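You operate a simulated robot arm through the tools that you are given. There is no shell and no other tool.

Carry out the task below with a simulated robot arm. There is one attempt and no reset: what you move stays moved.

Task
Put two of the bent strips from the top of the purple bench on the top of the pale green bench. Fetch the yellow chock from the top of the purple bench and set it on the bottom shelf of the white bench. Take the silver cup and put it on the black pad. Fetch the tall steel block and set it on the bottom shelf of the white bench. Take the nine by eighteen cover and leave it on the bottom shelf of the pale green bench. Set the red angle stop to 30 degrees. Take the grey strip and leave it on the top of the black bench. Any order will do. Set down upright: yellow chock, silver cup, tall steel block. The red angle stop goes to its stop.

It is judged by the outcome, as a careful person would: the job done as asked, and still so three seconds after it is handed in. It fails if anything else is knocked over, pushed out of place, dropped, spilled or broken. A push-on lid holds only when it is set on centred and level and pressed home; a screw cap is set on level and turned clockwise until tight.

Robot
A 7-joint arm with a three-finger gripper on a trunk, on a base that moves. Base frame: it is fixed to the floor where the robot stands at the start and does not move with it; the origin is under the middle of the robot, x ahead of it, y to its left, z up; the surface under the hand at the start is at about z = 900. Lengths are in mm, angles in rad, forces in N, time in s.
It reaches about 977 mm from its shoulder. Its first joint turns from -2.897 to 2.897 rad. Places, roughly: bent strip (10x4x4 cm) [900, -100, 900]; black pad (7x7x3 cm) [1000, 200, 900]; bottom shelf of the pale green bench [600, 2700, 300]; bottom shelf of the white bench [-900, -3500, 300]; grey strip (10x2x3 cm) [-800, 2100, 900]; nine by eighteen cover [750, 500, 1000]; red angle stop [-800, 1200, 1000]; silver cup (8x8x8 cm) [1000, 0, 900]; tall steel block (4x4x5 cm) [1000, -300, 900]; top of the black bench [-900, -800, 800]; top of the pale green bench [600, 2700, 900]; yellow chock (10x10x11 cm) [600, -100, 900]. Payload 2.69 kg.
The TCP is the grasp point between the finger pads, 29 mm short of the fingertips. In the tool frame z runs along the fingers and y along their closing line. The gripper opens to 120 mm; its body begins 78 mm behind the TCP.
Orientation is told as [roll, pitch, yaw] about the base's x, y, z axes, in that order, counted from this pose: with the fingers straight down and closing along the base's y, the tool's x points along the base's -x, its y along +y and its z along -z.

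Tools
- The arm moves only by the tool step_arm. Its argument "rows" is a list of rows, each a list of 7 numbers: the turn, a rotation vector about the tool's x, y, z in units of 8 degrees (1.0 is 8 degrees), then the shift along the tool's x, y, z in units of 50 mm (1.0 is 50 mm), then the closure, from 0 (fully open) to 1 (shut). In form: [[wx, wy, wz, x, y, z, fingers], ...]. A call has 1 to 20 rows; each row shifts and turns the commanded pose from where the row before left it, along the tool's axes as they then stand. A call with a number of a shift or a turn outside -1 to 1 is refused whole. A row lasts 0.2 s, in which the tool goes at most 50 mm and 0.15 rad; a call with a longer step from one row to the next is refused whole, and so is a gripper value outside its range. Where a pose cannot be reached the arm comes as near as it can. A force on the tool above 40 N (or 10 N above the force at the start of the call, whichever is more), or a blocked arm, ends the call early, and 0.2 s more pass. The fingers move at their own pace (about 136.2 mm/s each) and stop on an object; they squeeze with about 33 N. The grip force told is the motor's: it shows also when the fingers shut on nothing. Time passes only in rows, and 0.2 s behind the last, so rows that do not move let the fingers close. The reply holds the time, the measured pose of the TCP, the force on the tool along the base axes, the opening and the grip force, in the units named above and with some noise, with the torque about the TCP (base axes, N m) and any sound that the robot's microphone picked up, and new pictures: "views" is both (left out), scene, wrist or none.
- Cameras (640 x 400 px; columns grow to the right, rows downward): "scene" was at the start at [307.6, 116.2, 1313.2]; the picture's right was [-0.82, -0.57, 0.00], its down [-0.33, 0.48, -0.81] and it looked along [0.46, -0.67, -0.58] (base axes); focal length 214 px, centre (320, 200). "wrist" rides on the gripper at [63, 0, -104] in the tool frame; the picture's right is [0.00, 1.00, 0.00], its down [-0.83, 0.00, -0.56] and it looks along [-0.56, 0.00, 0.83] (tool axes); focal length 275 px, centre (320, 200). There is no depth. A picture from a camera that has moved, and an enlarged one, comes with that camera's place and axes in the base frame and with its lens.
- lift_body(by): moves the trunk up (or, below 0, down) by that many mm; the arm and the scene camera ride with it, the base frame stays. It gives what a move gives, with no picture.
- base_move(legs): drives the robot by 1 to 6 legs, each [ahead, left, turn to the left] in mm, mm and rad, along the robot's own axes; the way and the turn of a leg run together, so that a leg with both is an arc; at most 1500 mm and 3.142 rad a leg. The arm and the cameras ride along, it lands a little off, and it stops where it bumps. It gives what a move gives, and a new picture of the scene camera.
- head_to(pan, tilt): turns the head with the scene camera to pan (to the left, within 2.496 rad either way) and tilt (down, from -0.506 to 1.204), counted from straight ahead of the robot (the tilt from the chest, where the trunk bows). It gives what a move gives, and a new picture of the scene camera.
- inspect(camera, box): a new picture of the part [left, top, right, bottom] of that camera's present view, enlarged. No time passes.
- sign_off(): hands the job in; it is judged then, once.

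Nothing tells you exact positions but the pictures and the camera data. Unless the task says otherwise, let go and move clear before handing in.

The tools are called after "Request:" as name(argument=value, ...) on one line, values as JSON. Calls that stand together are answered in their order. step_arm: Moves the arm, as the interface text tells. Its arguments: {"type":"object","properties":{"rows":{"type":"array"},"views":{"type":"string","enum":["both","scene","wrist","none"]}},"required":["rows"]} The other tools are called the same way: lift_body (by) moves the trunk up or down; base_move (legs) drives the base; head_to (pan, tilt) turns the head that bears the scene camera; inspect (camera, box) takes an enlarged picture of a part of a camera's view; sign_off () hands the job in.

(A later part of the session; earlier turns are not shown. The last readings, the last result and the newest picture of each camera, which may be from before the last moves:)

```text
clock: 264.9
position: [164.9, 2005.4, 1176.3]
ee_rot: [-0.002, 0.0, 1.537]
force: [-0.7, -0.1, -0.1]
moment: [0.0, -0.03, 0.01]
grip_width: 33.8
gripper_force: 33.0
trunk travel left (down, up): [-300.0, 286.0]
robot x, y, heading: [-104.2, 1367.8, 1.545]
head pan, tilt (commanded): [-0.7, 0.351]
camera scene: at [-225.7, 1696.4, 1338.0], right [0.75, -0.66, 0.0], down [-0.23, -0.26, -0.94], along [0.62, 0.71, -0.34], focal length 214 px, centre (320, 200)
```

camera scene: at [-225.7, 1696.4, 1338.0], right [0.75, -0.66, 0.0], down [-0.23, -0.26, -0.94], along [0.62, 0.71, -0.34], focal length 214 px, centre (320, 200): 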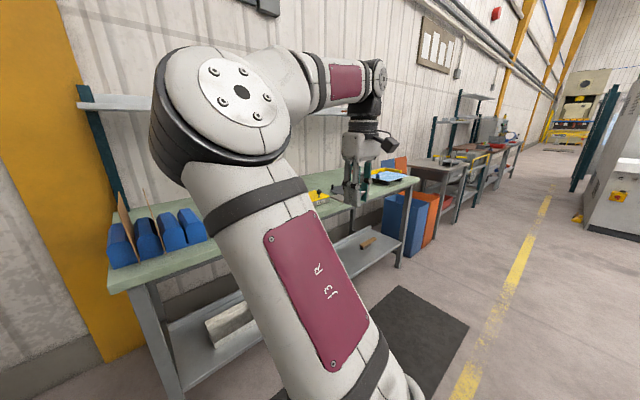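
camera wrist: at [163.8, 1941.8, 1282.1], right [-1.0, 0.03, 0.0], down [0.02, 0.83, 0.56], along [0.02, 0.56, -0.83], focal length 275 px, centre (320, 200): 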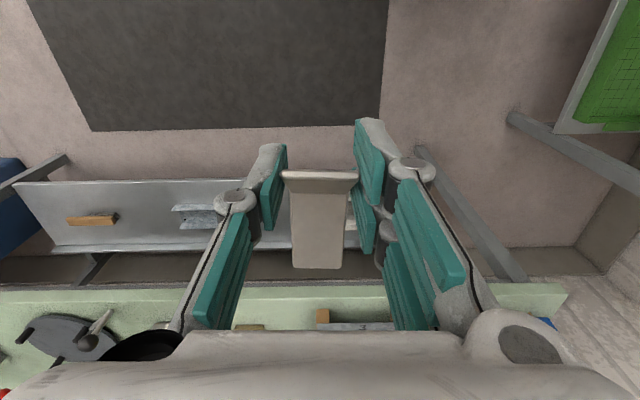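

I need a better view of the green bench top; driving 300 mm closer.

Request:
base_move(legs=[[300, 0, 0]])

Request:
step_arm(rows=[[0, 0, 0, 0, 0, 0, 1]], views="wrist")

Request:
head_to(pan=-0.1, tilt=0.6)

```text
clock: 266.9
position: [173.1, 2303.9, 1177.1]
ee_rot: [-0.001, 0.0, 1.537]
force: [-0.1, 0.1, -1.4]
moment: [-0.02, 0.0, -0.01]
grip_width: 33.6
gripper_force: 33.1
trunk travel left (down, up): [-300.0, 286.0]
robot x, y, heading: [-100.4, 1669.2, 1.55]
head pan, tilt (commanded): [-0.7, 0.351]
camera scene: at [-218.0, 1996.2, 1338.0], right [0.75, -0.66, 0.0], down [-0.23, -0.26, -0.94], along [0.62, 0.7, -0.34], focal length 214 px, centre (320, 200)
```

scene: 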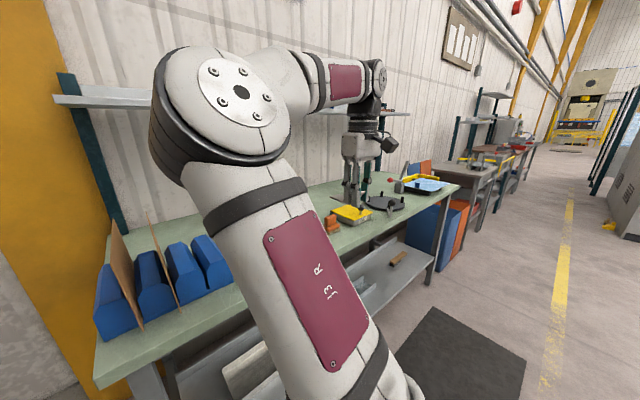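

```text
clock: 267.3
position: [174.5, 2304.5, 1176.7]
ee_rot: [-0.003, 0.0, 1.533]
force: [-0.2, 0.1, -1.0]
moment: [0.0, 0.0, 0.04]
grip_width: 34.0
gripper_force: 33.3
trunk travel left (down, up): [-300.0, 286.0]
robot x, y, heading: [-98.3, 1667.7, 1.545]
head pan, tilt (commanded): [-0.7, 0.351]
camera wrist: at [172.2, 2240.3, 1282.1], right [-1.0, 0.03, 0.0], down [0.02, 0.83, 0.56], along [0.02, 0.56, -0.83], focal length 275 px, centre (320, 200)
```

wrist: 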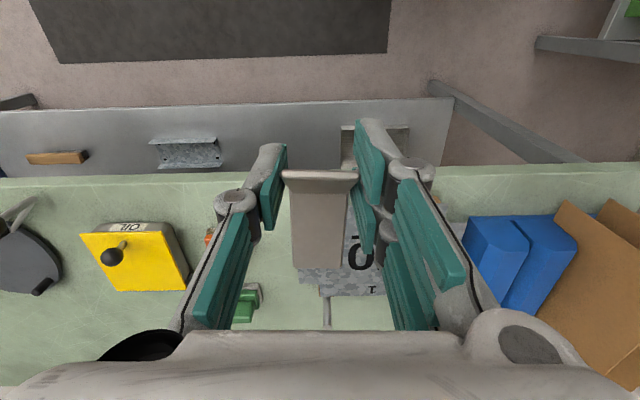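

```text
clock: 268.3
position: [174.1, 2304.4, 1177.3]
ee_rot: [0.0, -0.002, 1.535]
force: [0.0, -0.5, -0.6]
moment: [-0.02, 0.01, -0.03]
grip_width: 33.6
gripper_force: 32.8
trunk travel left (down, up): [-300.0, 286.0]
robot x, y, heading: [-100.5, 1666.2, 1.542]
head pan, tilt (commanded): [-0.099, 0.6]
camera scene: at [-268.7, 2014.1, 1315.3], right [0.99, -0.12, 0.0], down [-0.07, -0.56, -0.83], along [0.1, 0.82, -0.56], focal length 214 px, centre (320, 200)
```

scene: 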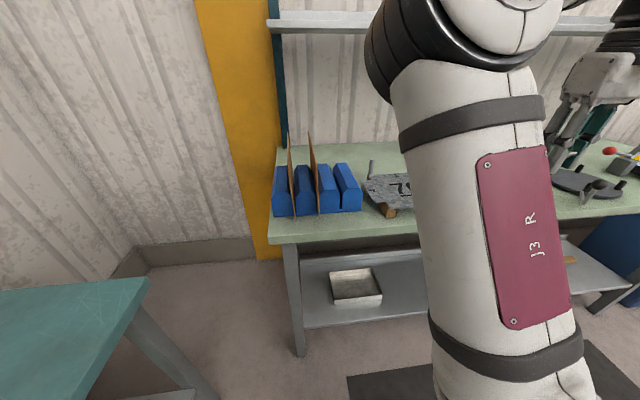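

The top has a caliper, yellow box, 70-plate, and blue blocks. I'll sidestep right to find a clear patch.

Request:
base_move(legs=[[0, -330, 0]])

Request:
step_arm(rows=[[0, 0, 0, 0, 0, 0, 1]], views="wrist")

```text
clock: 270.4
position: [492.7, 2293.4, 1176.9]
ee_rot: [-0.002, 0.002, 1.528]
force: [0.6, 0.7, -1.6]
moment: [-0.01, 0.0, -0.04]
grip_width: 33.7
gripper_force: 33.2
trunk travel left (down, up): [-300.0, 286.0]
robot x, y, heading: [211.6, 1658.8, 1.54]
head pan, tilt (commanded): [-0.099, 0.6]
camera scene: at [47.3, 2006.8, 1315.2], right [0.99, -0.13, 0.0], down [-0.07, -0.56, -0.83], along [0.11, 0.82, -0.56], focal length 214 px, centre (320, 200)
```

scene: 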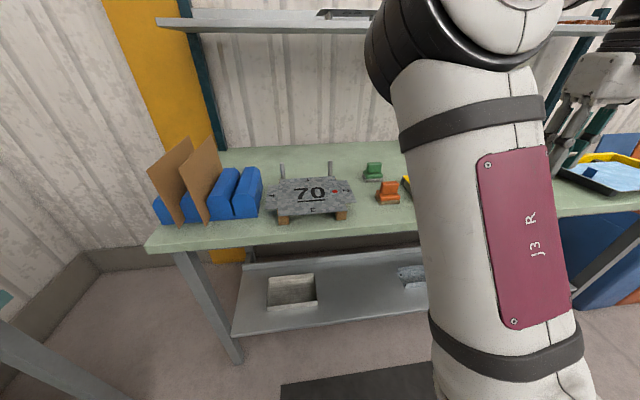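

```text
clock: 270.8
position: [492.6, 2294.2, 1176.5]
ee_rot: [-0.002, -0.001, 1.526]
force: [-0.3, -0.5, -0.6]
moment: [-0.03, 0.01, 0.05]
grip_width: 33.5
gripper_force: 32.9
trunk travel left (down, up): [-300.0, 286.0]
robot x, y, heading: [210.4, 1658.5, 1.534]
head pan, tilt (commanded): [-0.099, 0.6]
camera wrist: at [489.9, 2229.7, 1282.1], right [-1.0, 0.04, 0.0], down [0.03, 0.83, 0.56], along [0.02, 0.55, -0.83], focal length 275 px, centre (320, 200)
```

wrist: 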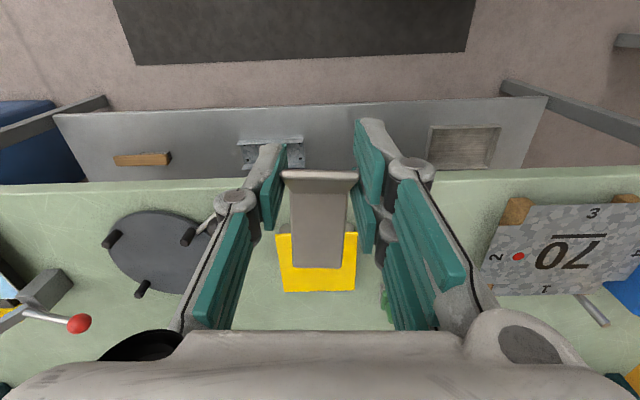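

There's a clear 150 mm wide patch at x≈195–345 between plate 70 and the orange clip. I'll strafe left so the hand lines up at x≈270.

Request:
base_move(legs=[[0, 225, 0]])

Request:
step_arm(rows=[[0, 0, 0, -0.6, 0, 0.3, 1], [0, 0, 0, -0.8, 0, 0.5, 1], [0, 0, 0, -0.8, 0, 0.5, 1], [0, 0, 0, 0, 0, 0, 1]], views="both")

```text
clock: 272.5
position: [269.6, 2298.6, 1176.9]
ee_rot: [-0.001, 0.002, 1.518]
force: [-0.1, 0.0, -0.2]
moment: [-0.01, -0.05, -0.02]
grip_width: 33.7
gripper_force: 33.5
trunk travel left (down, up): [-300.0, 286.0]
robot x, y, heading: [-11.7, 1665.7, 1.532]
head pan, tilt (commanded): [-0.099, 0.6]
camera scene: at [-177.2, 2015.9, 1315.2], right [0.99, -0.14, 0.0], down [-0.08, -0.56, -0.83], along [0.11, 0.82, -0.56], focal length 214 px, centre (320, 200)
```

scene: 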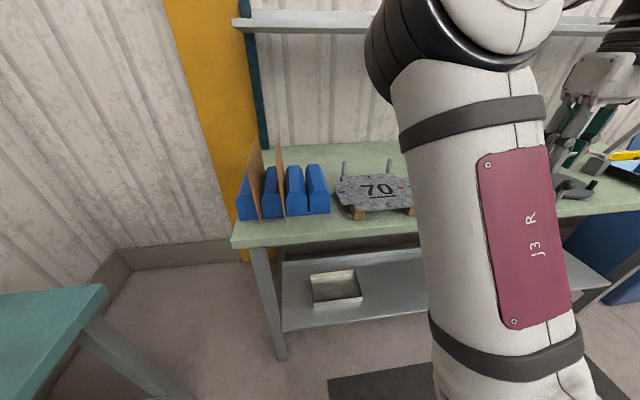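

```text
clock: 273.5
position: [273.4, 2408.6, 1112.5]
ee_rot: [-0.002, 0.0, 1.52]
force: [-0.1, -0.6, -0.9]
moment: [0.02, 0.0, -0.03]
grip_width: 33.4
gripper_force: 33.0
trunk travel left (down, up): [-300.0, 286.0]
robot x, y, heading: [-9.5, 1668.0, 1.53]
head pan, tilt (commanded): [-0.099, 0.6]
camera scene: at [-177.1, 2015.8, 1315.3], right [0.99, -0.14, 0.0], down [-0.08, -0.56, -0.83], along [0.11, 0.82, -0.56], focal length 214 px, centre (320, 200)
camera wrist: at [271.4, 2345.4, 1218.1], right [-1.0, 0.05, 0.0], down [0.04, 0.83, 0.56], along [0.03, 0.56, -0.83], focal length 275 px, centre (320, 200)
```

scene: 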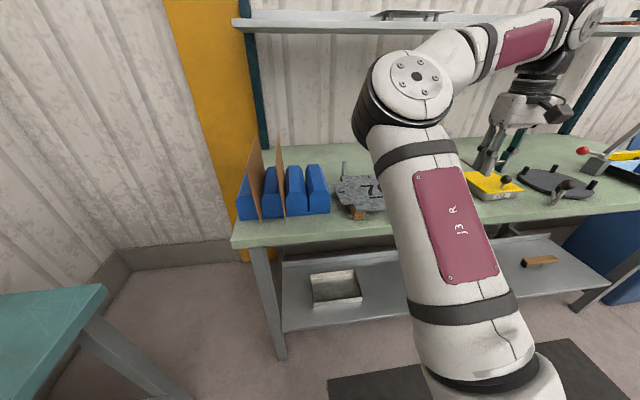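
wrist: 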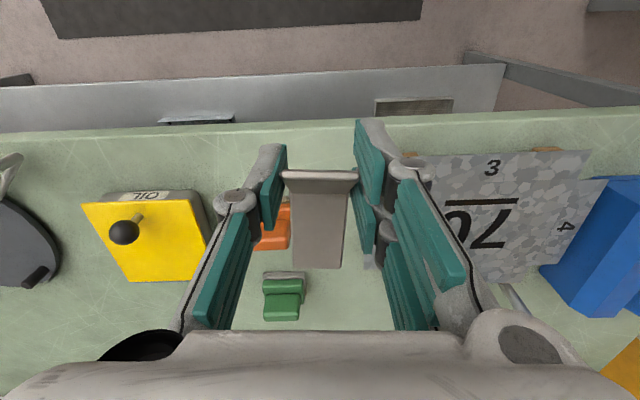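

The patch is clear (OIL box, orange and green clips to the sides). Descending toward the surface.

Request:
step_arm(rows=[[0, 0, 0, -0.5, 0.04, 0.3, 1], [0, 0, 0, -0.5, 0.04, 0.5, 1], [0, 0, 0, -0.5, 0.04, 0.6, 1], [0, 0, 0, 0, 0.04, 0.8, 1], [0, 0, 0, 0, 0, 0.8, 1], [0, 0, 0, 0, 0, 0.2, 1], [0, 0, 0, 0, 0, 0, 1]], views="both")

```text
clock: 275.1
position: [262.6, 2475.2, 975.4]
ee_rot: [-0.001, 0.0, 1.52]
force: [-0.2, -0.3, -0.3]
moment: [-0.02, 0.01, 0.01]
grip_width: 33.6
gripper_force: 33.7
out of reach, approached as far as the arm can: row 3
trunk travel left (down, up): [-300.0, 286.0]
robot x, y, heading: [-12.7, 1670.5, 1.532]
head pan, tilt (commanded): [-0.099, 0.6]
camera scene: at [-177.2, 2015.9, 1315.3], right [0.99, -0.14, 0.0], down [-0.08, -0.56, -0.83], along [0.11, 0.82, -0.56], focal length 214 px, centre (320, 200)
camera wrist: at [261.3, 2411.5, 1080.8], right [-1.0, 0.05, 0.0], down [0.04, 0.83, 0.56], along [0.03, 0.55, -0.83], focal length 275 px, centre (320, 200)
```

scene: 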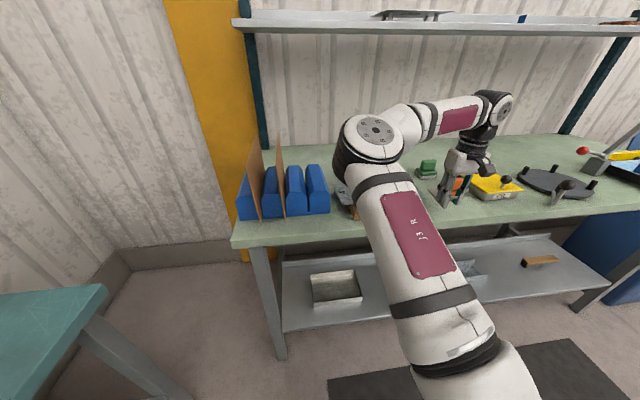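
wrist: 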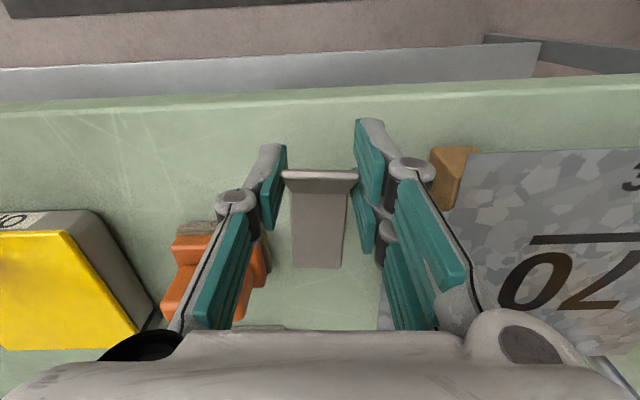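

Clearances look fine on both sides. Lowering to contact.

Request:
step_arm(rows=[[0, 0, 0, 0, -0.1, 0.4, 1], [0, 0, 0, 0, 0, 0.3, 1], [0, 0, 0, 0, 0, 0.05, 1], [0, 0, 0, 0, 0, 0, 1]], views="none")

```text
clock: 276.1
position: [269.3, 2476.4, 937.9]
ee_rot: [-0.002, 0.001, 1.52]
force: [0.5, 0.0, -0.3]
moment: [-0.03, 0.04, 0.02]
grip_width: 33.8
gripper_force: 33.4
trunk travel left (down, up): [-300.0, 286.0]
robot x, y, heading: [-10.4, 1670.1, 1.535]
head pan, tilt (commanded): [-0.099, 0.6]
```

Request:
step_arm(rows=[[0, 0, 0, 0, 0, 0.04, 1], [0, 0, 0, 0, 0, 0.04, 1], [0, 0, 0, 0, 0, 0, 1]], views="wrist")

```text
clock: 276.9
position: [269.1, 2475.4, 934.7]
ee_rot: [-0.003, 0.0, 1.521]
force: [0.6, 1.7, 6.6]
moment: [0.29, -0.03, 0.0]
grip_width: 33.6
gripper_force: 32.8
trunk travel left (down, up): [-300.0, 286.0]
robot x, y, heading: [-15.2, 1665.7, 1.53]
head pan, tilt (commanded): [-0.099, 0.6]
camera wrist: at [266.3, 2411.4, 1040.2], right [-1.0, 0.05, 0.0], down [0.04, 0.83, 0.56], along [0.03, 0.56, -0.83], focal length 275 px, centre (320, 200)
```

wrist: 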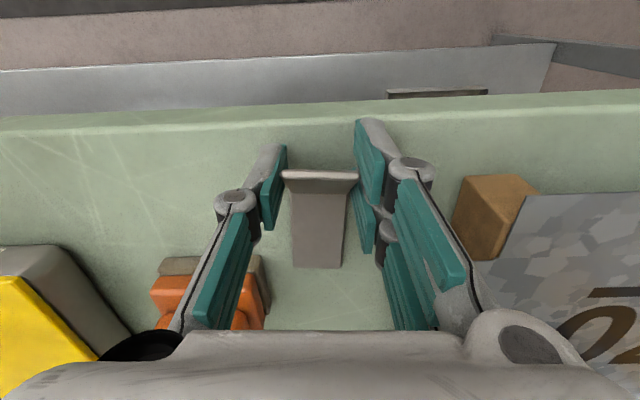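

Contact reached (6.6 N). Releasing with a modest opening and rising.

Request:
step_arm(rows=[[0, 0, 0, 0, 0, 0, 0.6], [0, 0, 0, 0, 0, 0, 0.5], [0, 0, 0, 0, 0, 0, 0.5], [0, 0, 0, 0, 0, -0.4, 0.5], [0, 0, 0, 0, 0, -0.8, 0.5], [0, 0, 0, 0, 0, -0.9, 0.5], [0, 0, 0, 0, 0, 0, 0.5]], views="wrist")

```text
clock: 278.5
position: [268.9, 2473.3, 1037.2]
ee_rot: [-0.002, 0.0, 1.52]
force: [1.3, 0.4, 0.1]
moment: [0.02, 0.04, 0.01]
grip_width: 60.0
gripper_force: 0.1
trunk travel left (down, up): [-300.0, 286.0]
robot x, y, heading: [-13.9, 1669.5, 1.53]
head pan, tilt (commanded): [-0.099, 0.6]
camera wrist: at [265.7, 2410.9, 1143.2], right [-1.0, 0.05, 0.0], down [0.04, 0.83, 0.56], along [0.03, 0.55, -0.83], focal length 275 px, centre (320, 200)
```

wrist: 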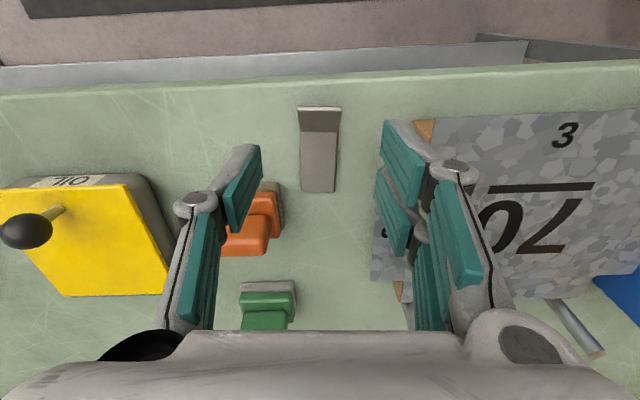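

Strip 1 lies on the pale green bench. Retracting to the travel pose; next is the 9×18 cover from the purple bench's left end.

Request:
step_arm(rows=[[0, 0, 0, 0.2, 0, -0.8, 0.4], [0, 0, 0, 0.5, 0, -0.7, 0.4], [0, 0, 0, 0.7, 0, -0.5, 0.4], [0, 0, 0, 0.7, 0.1, -0.4, 0.4], [0, 0, 0, 0.7, 0.2, -0.3, 0.4], [0, 0, 0, 0.4, 0.2, -0.1, 0.4], [0, 0, 0, 0, 0, 0, 0.4]], views="both")

```text
clock: 280.1
position: [234.4, 2319.1, 1183.7]
ee_rot: [-0.002, 0.001, 1.519]
force: [-0.2, 0.3, -0.5]
moment: [-0.01, -0.02, 0.01]
grip_width: 72.0
gripper_force: 0.1
out of reach, approached as far as the arm can: row 1
trunk travel left (down, up): [-300.0, 286.0]
robot x, y, heading: [-11.7, 1667.5, 1.533]
head pan, tilt (commanded): [-0.099, 0.6]
camera scene: at [-177.1, 2016.0, 1315.2], right [0.99, -0.14, 0.0], down [-0.08, -0.56, -0.83], along [0.11, 0.82, -0.56], focal length 214 px, centre (320, 200)
camera wrist: at [231.7, 2255.5, 1287.8], right [-1.0, 0.05, 0.0], down [0.04, 0.83, 0.56], along [0.03, 0.55, -0.83], focal length 275 px, centre (320, 200)
```

scene: 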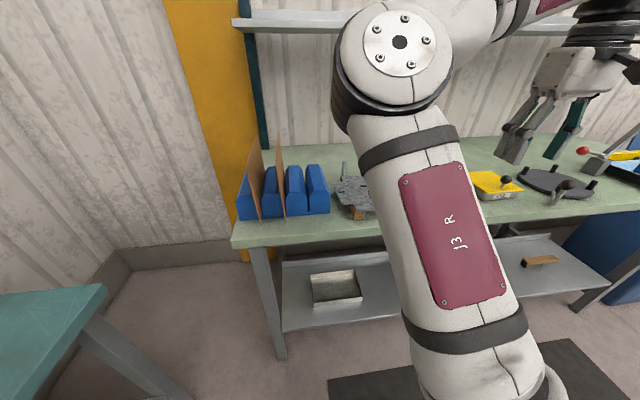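
wrist: 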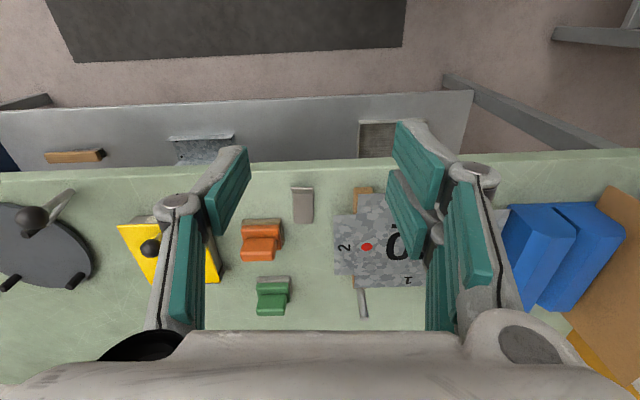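

Strip 1 is visible flat on the top, and the shelf below has free space around x≈130–570. Now moving to the left end of the purple bench and turning to face -y.

Request:
base_move(legs=[[70, -940, 0], [0, 0, -3.104]])

Request:
step_arm(rows=[[0, 0, 0, 0, 0, 0, 0.4]], views="wrist")

```text
clock: 291.9
position: [764.6, 1023.9, 1182.2]
ee_rot: [-0.003, 0.0, -1.444]
force: [0.7, -0.9, 0.0]
moment: [-0.05, -0.03, 0.03]
grip_width: 72.0
gripper_force: 0.1
trunk travel left (down, up): [-300.0, 286.0]
robot x, y, heading: [892.6, 1703.9, -1.433]
head pan, tilt (commanded): [-0.099, 0.6]
camera scene: at [1121.1, 1391.5, 1315.2], right [-1.0, -0.04, 0.0], down [-0.02, 0.56, -0.83], along [0.03, -0.82, -0.56], focal length 214 px, centre (320, 200)
```

scene: 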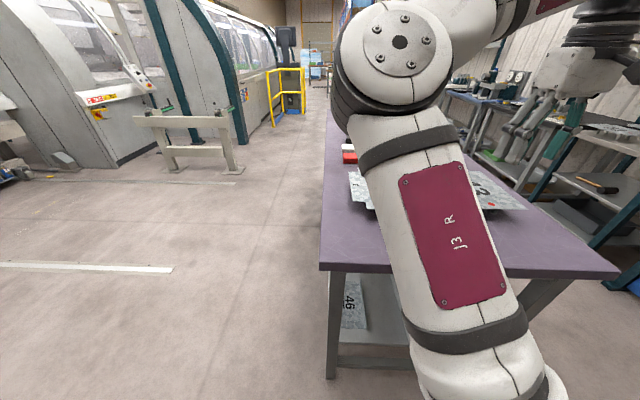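

```text
clock: 292.3
position: [764.8, 1023.7, 1183.8]
ee_rot: [-0.002, -0.001, -1.445]
force: [-0.2, 0.1, -0.4]
moment: [0.01, -0.04, -0.01]
grip_width: 72.2
gripper_force: 0.1
trunk travel left (down, up): [-300.0, 286.0]
robot x, y, heading: [898.4, 1707.5, -1.436]
head pan, tilt (commanded): [-0.099, 0.6]
camera wrist: at [757.0, 1085.5, 1287.8], right [0.99, 0.13, 0.0], down [0.11, -0.82, 0.56], along [0.07, -0.55, -0.83], focal length 275 px, centre (320, 200)
```

wrist: 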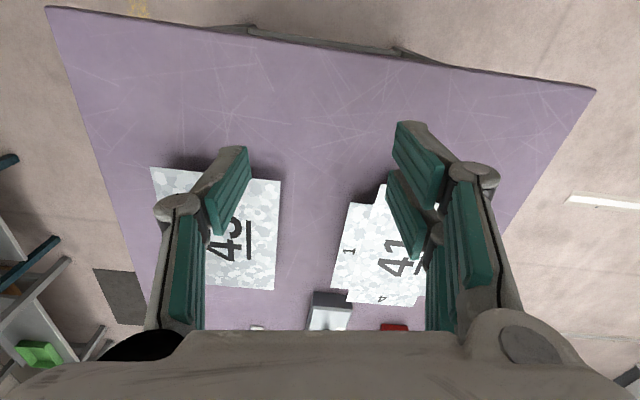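

Correcting the heading and moving closer to the bench's left end.

Request:
base_move(legs=[[0, 0, -0.13], [195, 0, 0]])

Request:
step_arm(rows=[[0, 0, 0, -0.6, 0.7, -0.1, 0.4], [0, 0, 0, -0.6, 0.7, -0.1, 0.4], [0, 0, 0, -0.6, 0.7, 0, 0.4], [0, 0, 0, -0.6, 0.7, 0, 0.4], [0, 0, 0, 0, 0, 0, 0.4]], views="both")

```text
clock: 294.4
position: [684.8, 852.2, 1182.7]
ee_rot: [-0.001, 0.001, -1.568]
force: [-0.6, 0.4, -0.2]
moment: [0.01, 0.02, 0.0]
grip_width: 72.1
gripper_force: 0.1
trunk travel left (down, up): [-300.0, 286.0]
robot x, y, heading: [891.3, 1518.0, -1.559]
head pan, tilt (commanded): [-0.099, 0.6]
camera scene: at [1083.9, 1173.2, 1315.3], right [-1.0, 0.08, 0.0], down [0.05, 0.56, -0.83], along [-0.07, -0.82, -0.56], focal length 214 px, centre (320, 200)
```

scene: 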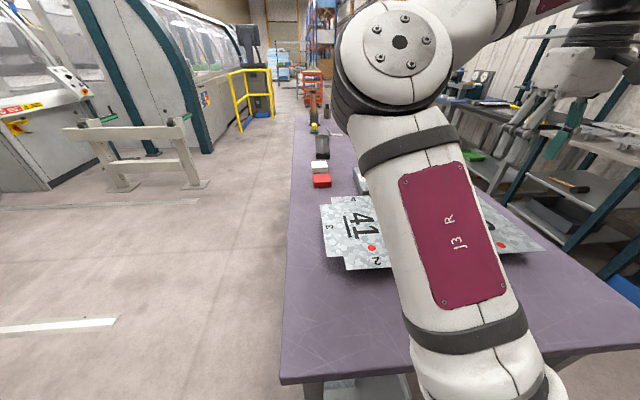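

```text
clock: 295.6
position: [826.4, 729.4, 1190.9]
ee_rot: [-0.001, 0.0, -1.566]
force: [-0.7, -0.2, 0.2]
moment: [-0.01, -0.01, -0.02]
grip_width: 71.8
gripper_force: 0.1
trunk travel left (down, up): [-300.0, 286.0]
robot x, y, heading: [897.0, 1514.9, -1.56]
head pan, tilt (commanded): [-0.099, 0.6]
camera scene: at [1084.0, 1173.3, 1315.3], right [-1.0, 0.08, 0.0], down [0.05, 0.56, -0.83], along [-0.07, -0.82, -0.56], focal length 214 px, centre (320, 200)
camera wrist: at [826.4, 792.4, 1295.3], right [1.0, 0.01, 0.0], down [0.01, -0.83, 0.56], along [0.0, -0.56, -0.83], focal length 275 px, centre (320, 200)
```

scene: 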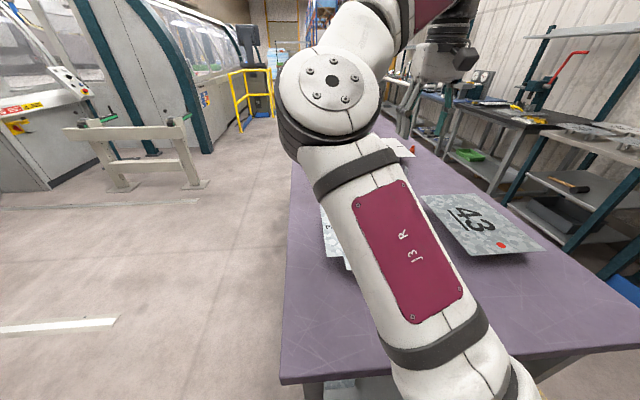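
wrist: 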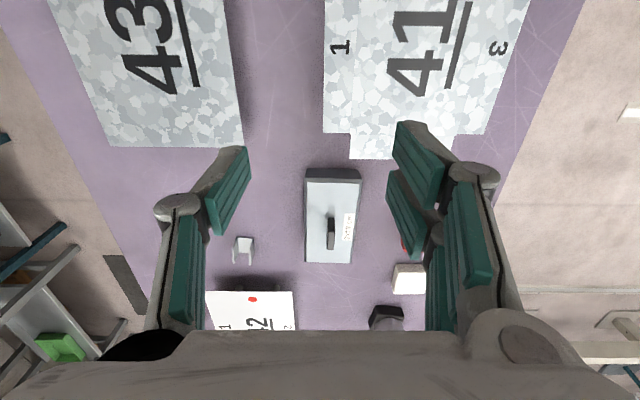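

Request:
inspect(camera="wrist", box=[290, 160, 380, 270])

```text
3.64 times, centred on (335, 215) of wrist
camera zoom: at [826.4, 792.4, 1295.3], right [1.0, 0.01, 0.0], down [0.01, -0.83, 0.56], along [0.0, -0.56, -0.83], focal length 1001 px, centre (266, 146)
```

zoom: 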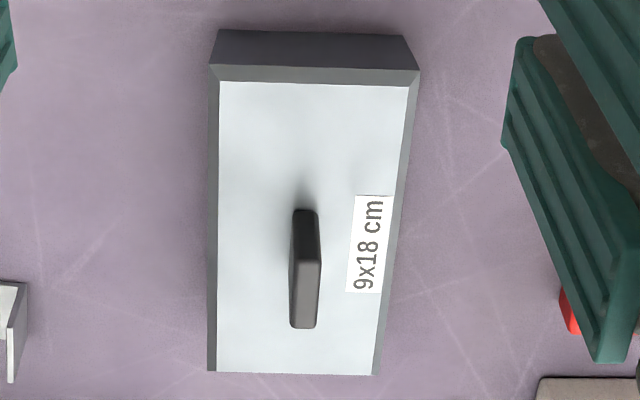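

The label reads "9x18 cm" — confirmed. Its tab handle is centred near (844, 496), z 935–972, 12 mm thick along x. I'll pitch the hand 45° and go to a pre-grasp.

Request:
step_arm(rows=[[0, 0, 0.2, 0, 0, 0, 0.6], [0, -0.9375, 0, 0, 0, 0, 0.6], [0, -0.9375, 0, 0, 0, 0, 0.6], [0, -0.9375, 0, 0, 0, 0, 0.6], [0, -0.9375, 0, 0, 0, 0, 0.6], [0, -0.9375, 0, 0, 0, 0, 0.6], [0, -0.9375, 0, 0, 0, 0, 0.6], [0, 0, 0, 0, 0, 0, 0.6]], views="both")

```text
clock: 297.4
position: [826.1, 731.5, 1192.8]
ee_rot: [-0.003, -0.785, -1.594]
force: [-0.6, 0.4, 0.1]
moment: [0.01, 0.0, 0.01]
grip_width: 48.1
gripper_force: 0.1
trunk travel left (down, up): [-300.0, 286.0]
robot x, y, heading: [894.9, 1514.6, -1.552]
head pan, tilt (commanded): [-0.099, 0.6]
camera scene: at [1084.0, 1173.2, 1315.2], right [-1.0, 0.08, 0.0], down [0.05, 0.56, -0.83], along [-0.07, -0.82, -0.56], focal length 214 px, centre (320, 200)
camera wrist: at [828.7, 849.1, 1222.9], right [1.0, -0.02, -0.01], down [0.0, -0.19, 0.98], along [-0.02, -0.98, -0.19], focal length 275 px, centre (320, 200)
```

scene: 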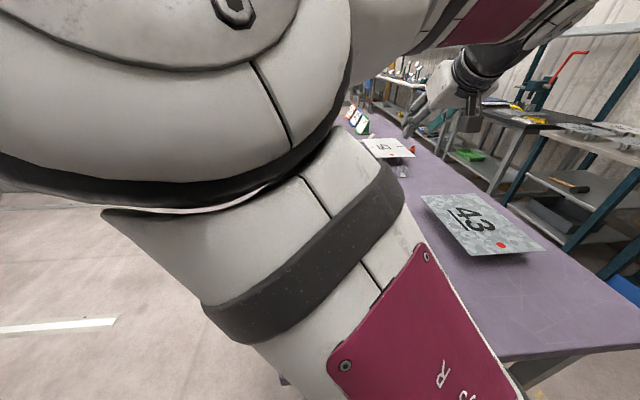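
wrist: 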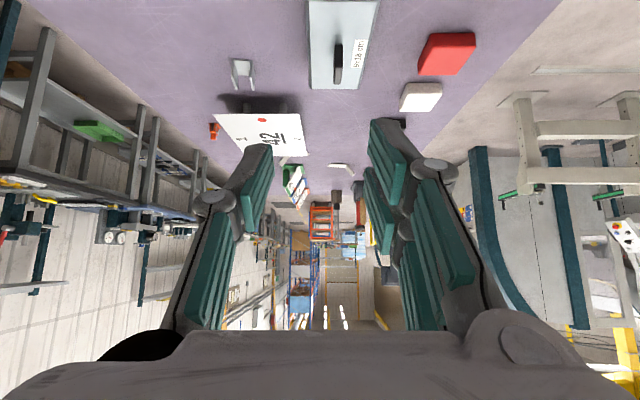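

Moving along the finger axis to the pre-grasp (this also takes the elbow away from the head).

Request:
step_arm(rows=[[0, 0, 0, 0, 0.073, 0.7, 0.6], [0, 0, 0, 0, 0.073, 0.7, 0.6], [0, 0, 0, 0, 0.073, 0.7, 0.6], [0, 0, 0, 0, 0.073, 0.7, 0.6], [0, 0, 0, 0, 0.073, 0.7, 0.6], [0, 0, 0, 0, 0.073, 0.69, 0.6], [0, 0, 0, 0, 0, 0, 0.6]], views="both")

Request:
inspect(camera="wrist", box=[200, 0, 460, 220])

```text
clock: 299.0
position: [844.6, 583.0, 1041.1]
ee_rot: [-0.003, -0.786, -1.594]
force: [-0.3, -1.4, 0.8]
moment: [-0.01, -0.01, -0.01]
grip_width: 48.0
gripper_force: 0.2
trunk travel left (down, up): [-300.0, 286.0]
robot x, y, heading: [896.2, 1514.0, -1.554]
head pan, tilt (commanded): [-0.099, 0.6]
camera scene: at [1083.9, 1173.3, 1315.3], right [-1.0, 0.08, 0.0], down [0.05, 0.56, -0.83], along [-0.07, -0.82, -0.56], focal length 214 px, centre (320, 200)
camera wrist: at [847.4, 701.3, 1070.9], right [1.0, -0.02, 0.0], down [0.0, -0.2, 0.98], along [-0.02, -0.98, -0.2], focal length 275 px, centre (320, 200)
```

scene: 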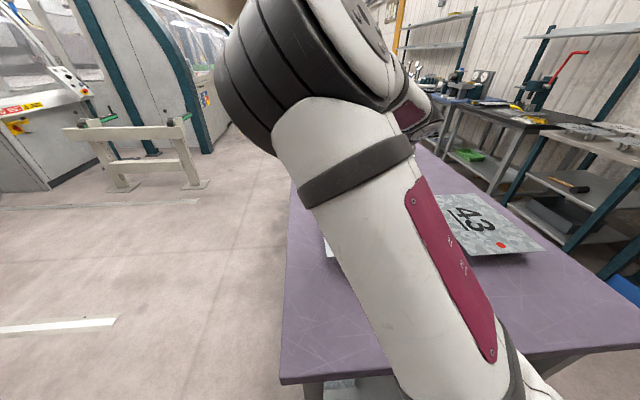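
wrist: 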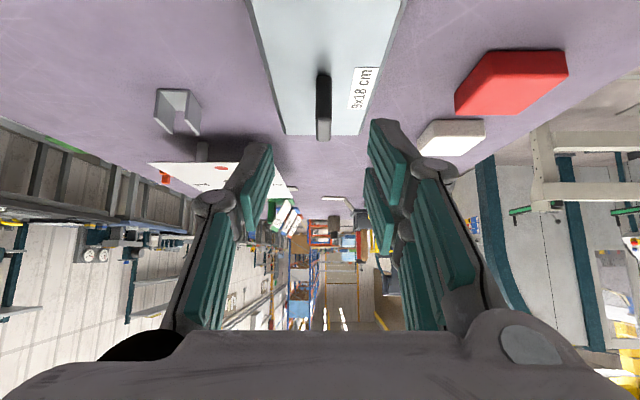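

```text
1.82 times, centred on (330, 110) of wrist
camera zoom: at [847.4, 701.3, 1070.9], right [1.0, -0.02, 0.0], down [0.0, -0.2, 0.98], along [-0.02, -0.98, -0.2], focal length 500 px, centre (302, 364)
```

zoom: 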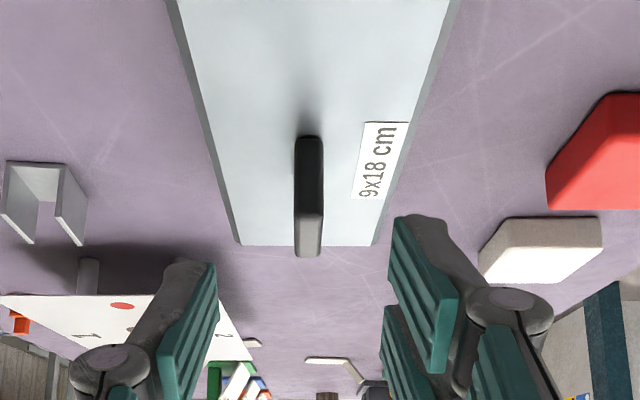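

Handle aligned within 2 mm. Advancing most of the way.

Request:
step_arm(rows=[[0, 0, 0, -0.05, 0.046, 0.7, 0.6], [0, 0, 0, -0.05, 0, 0.7, 0.6], [0, 0, 0, 0, 0, 0, 0.6]], views="wrist")

Request:
inspect(camera="wrist", box=[200, 0, 460, 240])

```text
clock: 299.8
position: [845.4, 531.3, 998.0]
ee_rot: [-0.001, -0.786, -1.593]
force: [0.0, -0.3, -0.4]
moment: [0.0, 0.01, -0.01]
grip_width: 47.7
gripper_force: 0.0
trunk travel left (down, up): [-300.0, 286.0]
robot x, y, heading: [896.3, 1515.7, -1.555]
head pan, tilt (commanded): [-0.099, 0.6]
camera wrist: at [849.1, 649.1, 1027.0], right [1.0, -0.02, 0.0], down [0.0, -0.2, 0.98], along [-0.02, -0.98, -0.2], focal length 275 px, centre (320, 200)
```

wrist: 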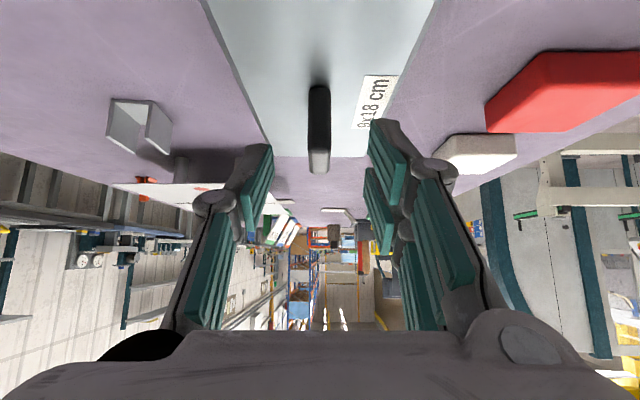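

```text
1.67 times, centred on (330, 120) of wrist
camera zoom: at [849.1, 649.1, 1027.0], right [1.0, -0.02, 0.0], down [0.0, -0.2, 0.98], along [-0.02, -0.98, -0.2], focal length 459 px, centre (303, 333)
```

zoom: 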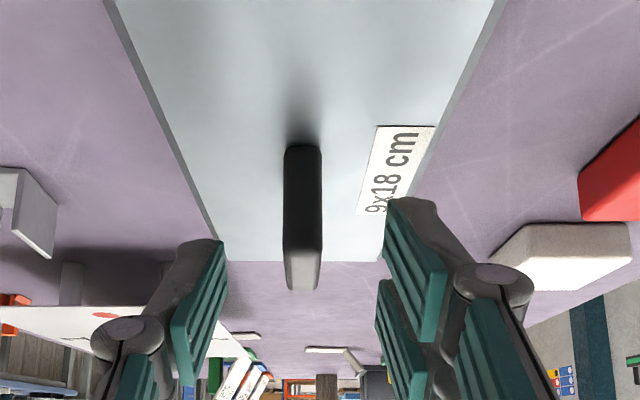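

Perfectly centred. Advancing the last 33 mm and closing on the handle.

Request:
step_arm(rows=[[0, 0, 0, 0, 0, 0.4, 0.6], [0, 0, 0, 0, 0, 0.24, 0.6], [0, 0, 0, 0, 0, 0, 0.6], [0, 0, 0, 0, 0, 0, 0.85], [0, 0, 0, 0, 0, 0, 1], [0, 0, 0, 0, 0, 0, 1], [0, 0, 0, 0, 0, 0, 1]], views="wrist")

Request:
inspect(camera="wrist", box=[200, 0, 460, 240])

```text
clock: 301.4
position: [840.4, 508.9, 977.0]
ee_rot: [-0.004, -0.788, -1.595]
force: [-9.4, -4.5, 27.0]
moment: [-0.76, 0.3, -0.1]
grip_width: 11.5
gripper_force: 32.6
trunk travel left (down, up): [-300.0, 286.0]
robot x, y, heading: [892.3, 1513.4, -1.552]
head pan, tilt (commanded): [-0.099, 0.6]
camera wrist: at [845.1, 626.3, 1006.4], right [1.0, -0.02, -0.01], down [0.0, -0.19, 0.98], along [-0.02, -0.98, -0.19], focal length 275 px, centre (320, 200)
```

wrist: 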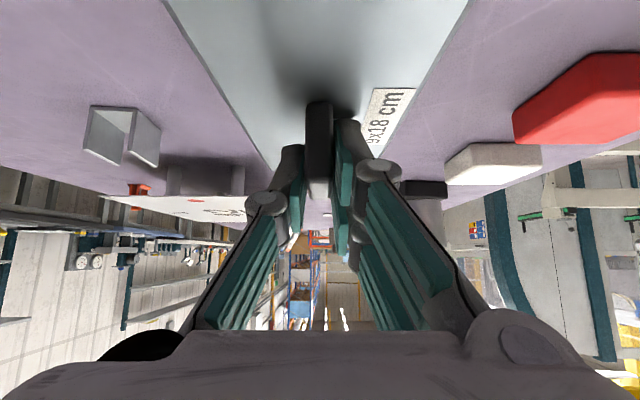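

```text
1.67 times, centred on (330, 120) of wrist
camera zoom: at [845.1, 626.3, 1006.4], right [1.0, -0.02, -0.01], down [0.0, -0.19, 0.98], along [-0.02, -0.98, -0.19], focal length 459 px, centre (303, 333)
```

zoom: 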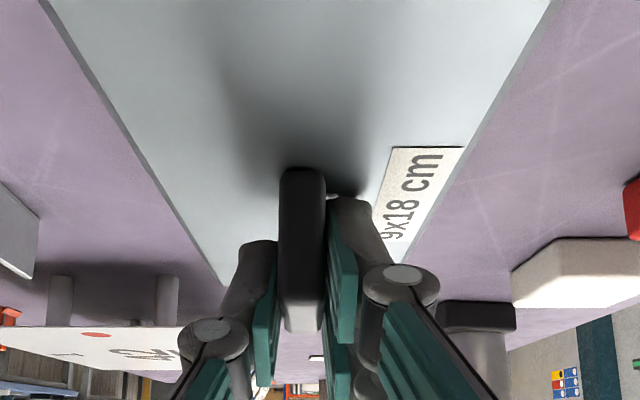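

Gripped (11.5 mm). Lifting straight up.

Request:
step_arm(rows=[[0, 0, 0, -0.08, 0, -0.08, 1], [0, 0, 0, -0.2, 0, -0.2, 1], [0, 0, 0, -0.4, 0, -0.4, 1], [0, 0, 0, -0.5, 0, -0.5, 1], [0, 0, 0, -0.5, 0, -0.5, 1], [0, 0, 0, 0, 0, 0, 1]], views="wrist")

Request:
inspect(camera="wrist", box=[160, 0, 480, 240])

```text
clock: 302.8
position: [843.0, 509.8, 1090.8]
ee_rot: [-0.003, -0.784, -1.593]
force: [0.4, -0.3, -2.7]
moment: [0.01, -0.03, -0.02]
grip_width: 11.6
gripper_force: 32.4
trunk travel left (down, up): [-300.0, 286.0]
robot x, y, heading: [893.2, 1512.5, -1.558]
head pan, tilt (commanded): [-0.099, 0.6]
camera wrist: at [846.3, 627.5, 1122.4], right [1.0, -0.02, -0.01], down [0.0, -0.2, 0.98], along [-0.02, -0.98, -0.2], focal length 275 px, centre (320, 200)
```

wrist: 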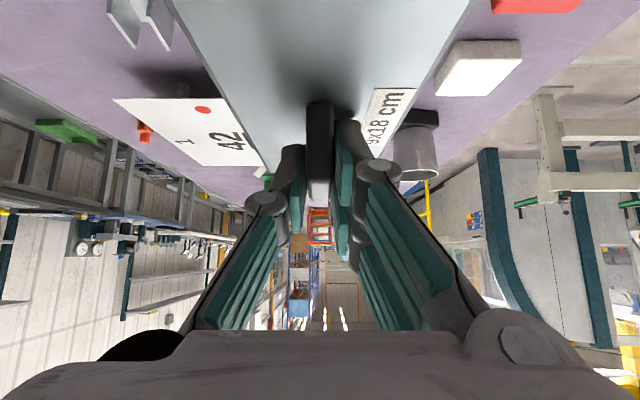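

```text
1.67 times, centred on (320, 120) of wrist
camera zoom: at [846.3, 627.5, 1122.4], right [1.0, -0.02, -0.01], down [0.0, -0.2, 0.98], along [-0.02, -0.98, -0.2], focal length 459 px, centre (320, 333)
```

zoom: 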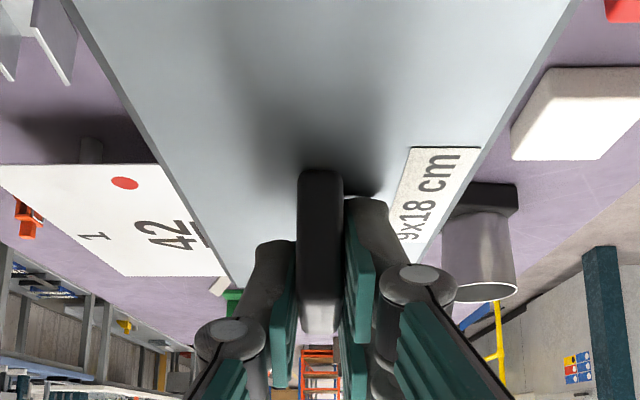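

The cover is held level and light. Turning the head aside for elbow clearance, and raising/retracting slightly for travel.

Request:
head_to(pan=1.6, tilt=0.5)

Request:
step_arm(rows=[[0, 0, 0, -0.3, 0, -0.5, 1], [0, 0, 0, 0, 0, -0.6, 1], [0, 0, 0, 0.3, 0, -0.6, 1], [0, 0, 0, 0.3, 0, -0.4, 1], [0, 0, 0, 0, 0, 0, 1]], views="both")

```text
clock: 304.5
position: [842.7, 510.0, 1092.1]
ee_rot: [-0.002, -0.785, -1.594]
force: [-0.4, 0.3, -2.7]
moment: [0.02, 0.02, 0.03]
grip_width: 11.6
gripper_force: 32.8
trunk travel left (down, up): [-300.0, 286.0]
robot x, y, heading: [897.3, 1514.7, -1.552]
head pan, tilt (commanded): [1.6, 0.499]
camera scene: at [1182.2, 1265.3, 1324.3], right [0.05, -1.0, 0.0], down [-0.48, -0.02, -0.88], along [0.88, 0.04, -0.48], focal length 214 px, centre (320, 200)
```

scene: 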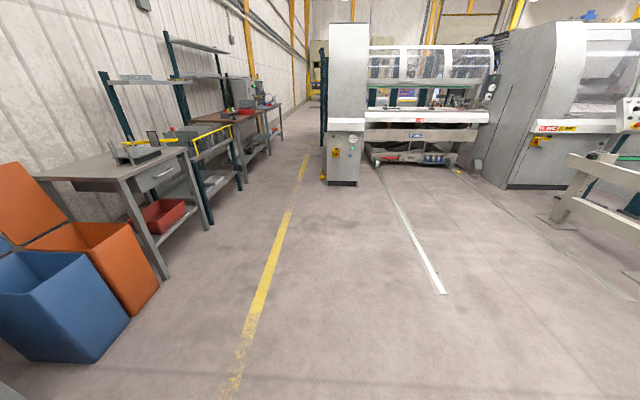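

```text
clock: 305.7
position: [844.5, 595.7, 1159.2]
ee_rot: [-0.004, -0.784, -1.593]
force: [-0.2, -0.1, -1.9]
moment: [0.02, 0.0, -0.02]
grip_width: 11.5
gripper_force: 33.4
trunk travel left (down, up): [-300.0, 286.0]
robot x, y, heading: [897.8, 1515.0, -1.553]
head pan, tilt (commanded): [1.6, 0.499]
camera scene: at [1182.2, 1265.3, 1324.3], right [0.05, -1.0, 0.0], down [-0.48, -0.02, -0.88], along [0.88, 0.04, -0.48], focal length 214 px, centre (320, 200)
camera wrist: at [847.6, 712.0, 1188.2], right [1.0, -0.02, -0.01], down [0.0, -0.2, 0.98], along [-0.02, -0.98, -0.2], focal length 275 px, centre (320, 200)
```

scene: 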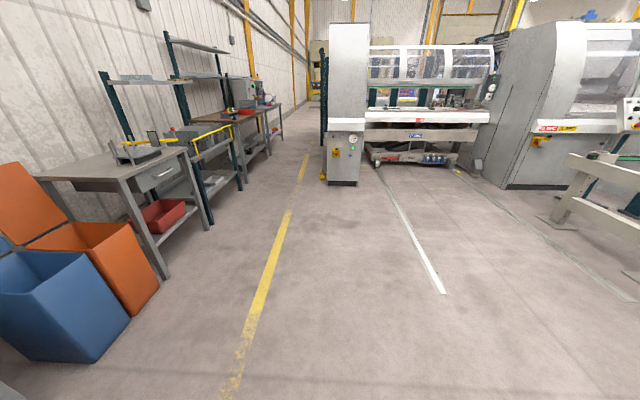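
wrist: 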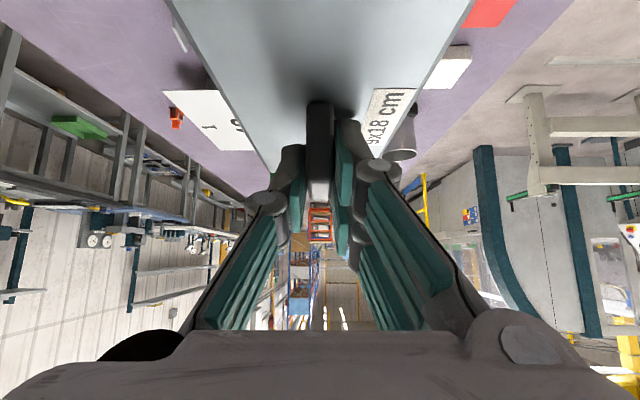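

Lots of space around. Strafing across in front (hand passes above the purple bench), then turning left to face the green bench.

Request:
base_move(legs=[[0, -943, 0], [110, 0, 0], [0, 0, 3.124]])

Request:
head_to(pan=0.6, tilt=0.5)

```text
clock: 319.0
position: [-68.5, 2307.1, 1157.1]
ee_rot: [-0.001, -0.786, 1.621]
force: [0.1, 0.6, -1.7]
moment: [-0.01, 0.0, -0.01]
grip_width: 11.6
gripper_force: 33.2
trunk travel left (down, up): [-300.0, 286.0]
robot x, y, heading: [-53.3, 1386.2, 1.655]
head pan, tilt (commanded): [1.6, 0.499]
camera scene: at [-352.2, 1610.8, 1324.3], right [-0.12, 0.99, 0.0], down [0.48, 0.06, -0.88], along [-0.87, -0.1, -0.48], focal length 214 px, centre (320, 200)
```

scene: 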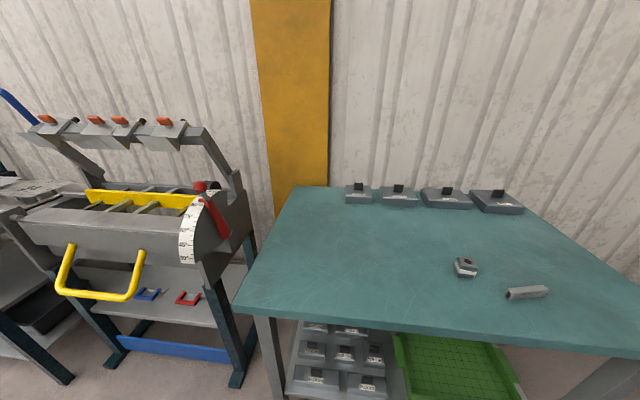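

```text
clock: 320.2
position: [-67.5, 2307.6, 1157.2]
ee_rot: [-0.002, -0.786, 1.622]
force: [0.1, 0.4, -3.1]
moment: [0.01, 0.01, -0.01]
grip_width: 11.8
gripper_force: 33.1
trunk travel left (down, up): [-300.0, 286.0]
robot x, y, heading: [-51.4, 1386.5, 1.663]
head pan, tilt (commanded): [0.6, 0.499]
camera scene: at [-319.7, 1691.7, 1324.3], right [0.77, 0.64, 0.0], down [0.3, -0.37, -0.88], along [-0.56, 0.68, -0.48], focal length 214 px, centre (320, 200)
```

scene: 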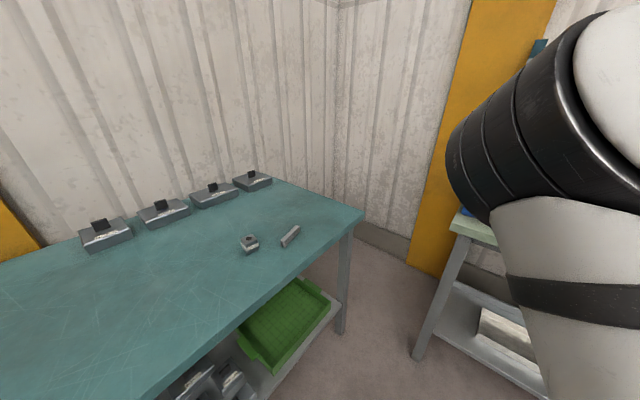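

The angle stop with its red lever and scale is clearly visible on the bender's right end; I'll do it later. Aligning the base in front of the green bench.

Request:
base_move(legs=[[0, 0, -0.088], [-80, -205, 0]])

Request:
lift_body(by=-295)

Request:
step_arm(rows=[[0, 0, 0, 0, 0, 0, 1]], views="both")

```text
clock: 322.4
position: [215.3, 2226.8, 1158.3]
ee_rot: [-0.001, -0.785, 1.53]
force: [0.1, -0.4, -1.7]
moment: [-0.03, 0.0, 0.01]
grip_width: 11.7
gripper_force: 32.8
trunk travel left (down, up): [-300.0, 286.0]
robot x, y, heading: [149.3, 1305.4, 1.567]
head pan, tilt (commanded): [0.6, 0.499]
camera scene: at [-91.7, 1636.3, 1324.3], right [0.83, 0.56, 0.0], down [0.27, -0.4, -0.88], along [-0.49, 0.73, -0.48], focal length 214 px, centre (320, 200)
```

scene: 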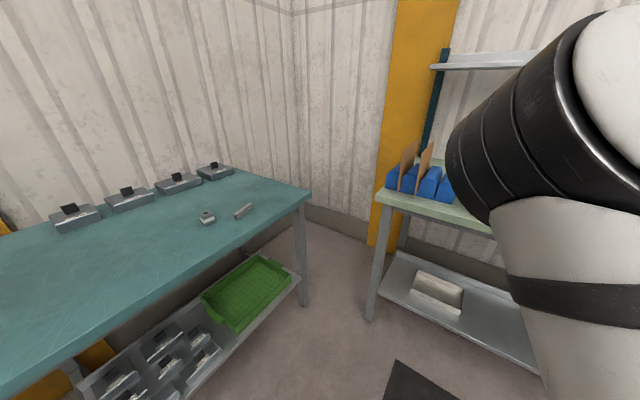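

```text
clock: 325.3
position: [214.7, 2226.7, 863.9]
ee_rot: [-0.004, -0.786, 1.527]
force: [0.4, 0.4, -2.2]
moment: [-0.08, 0.02, -0.02]
grip_width: 11.7
gripper_force: 33.2
trunk travel left (down, up): [-5.0, 581.0]
robot x, y, heading: [145.9, 1305.7, 1.569]
head pan, tilt (commanded): [0.6, 0.499]
```

```text
clock: 325.7
position: [215.4, 2225.9, 863.9]
ee_rot: [-0.003, -0.786, 1.529]
force: [-0.5, 0.7, -2.3]
moment: [-0.03, 0.02, 0.0]
grip_width: 11.4
gripper_force: 33.0
trunk travel left (down, up): [-5.0, 581.0]
robot x, y, heading: [146.1, 1305.9, 1.57]
head pan, tilt (commanded): [0.6, 0.499]
camera scene: at [-91.6, 1677.6, 1029.7], right [0.83, 0.56, 0.0], down [0.27, -0.4, -0.88], along [-0.49, 0.73, -0.48], focal length 214 px, centre (320, 200)
camera wrist: at [210.6, 2107.6, 893.2], right [-1.0, 0.04, -0.01], down [0.0, 0.2, 0.98], along [0.04, 0.98, -0.2], focal length 275 px, centre (320, 200)
```

scene: 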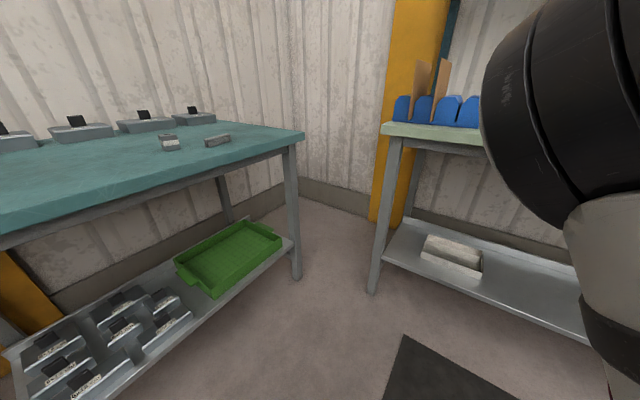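
wrist: 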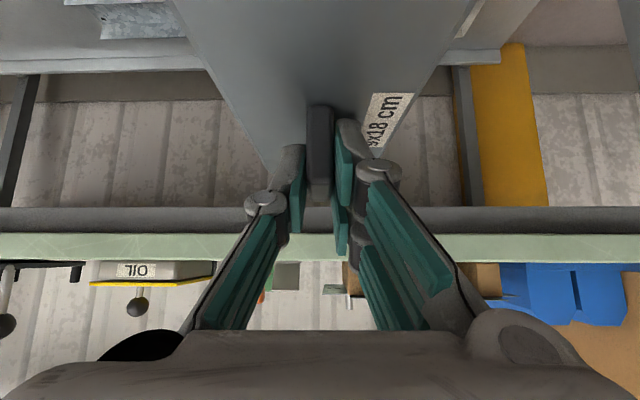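

Good: TCP in front of the bench, elbow clear. Shifting right ~90 mm, squaring yaw, and lowering in front of the shelf.

Request:
step_arm(rows=[[-0.213, 0, -0.213, -0.3, -0.5, 0.3, 1], [0, 0, 0, -0.3, -0.5, 0.3, 1], [0, 0, 0, -0.32, -0.5, 0.32, 1], [0, 0, 0, 0.4, -0.3, 0.4, 1], [0, 0, 0, 0.5, 0, 0.5, 1], [0, 0, 0, 0.5, 0, 0.5, 1], [0, 0, 0, 0.5, 0, 0.5, 1], [0, 0, 0, 0.5, 0, 0.5, 1], [0, 0, 0, 0.5, 0, 0.5, 1], [0, 0, 0, 0.5, 0, 0.5, 1], [0, 0, 0, 0.5, 0, 0.5, 1], [0, 0, 0, 0, 0, 0, 1]], views="both")

```text
clock: 328.3
position: [304.4, 2290.2, 587.6]
ee_rot: [-0.001, -0.786, 1.57]
force: [-0.1, 0.3, -1.4]
moment: [-0.03, 0.01, 0.02]
grip_width: 11.7
gripper_force: 33.3
trunk travel left (down, up): [-5.0, 581.0]
robot x, y, heading: [148.0, 1306.1, 1.565]
head pan, tilt (commanded): [0.6, 0.499]
camera scene: at [-91.6, 1677.6, 1029.7], right [0.83, 0.56, 0.0], down [0.27, -0.4, -0.88], along [-0.49, 0.73, -0.48], focal length 214 px, centre (320, 200)
camera wrist: at [305.7, 2170.3, 618.0], right [-1.0, 0.0, -0.01], down [-0.01, 0.2, 0.98], along [0.0, 0.98, -0.2], focal length 275 px, centre (320, 200)
```

scene: 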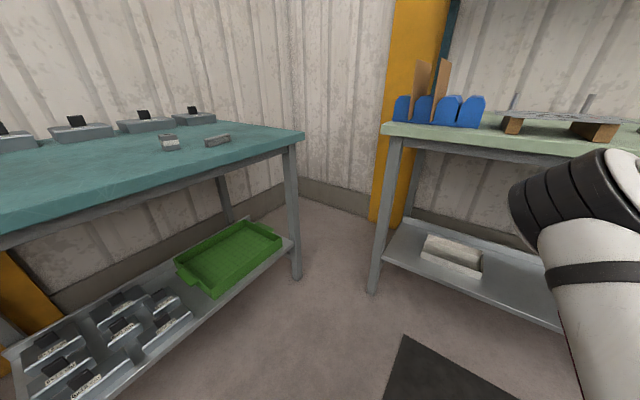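
wrist: 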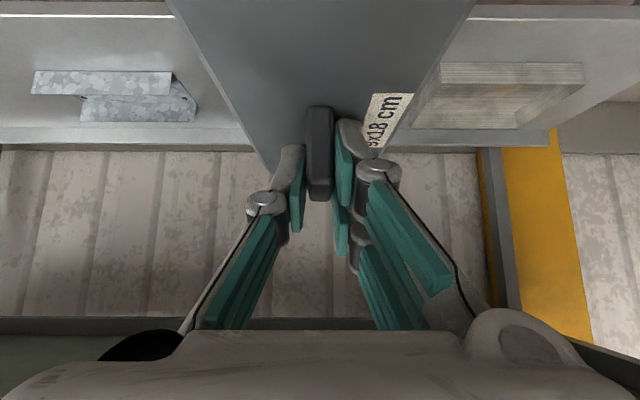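

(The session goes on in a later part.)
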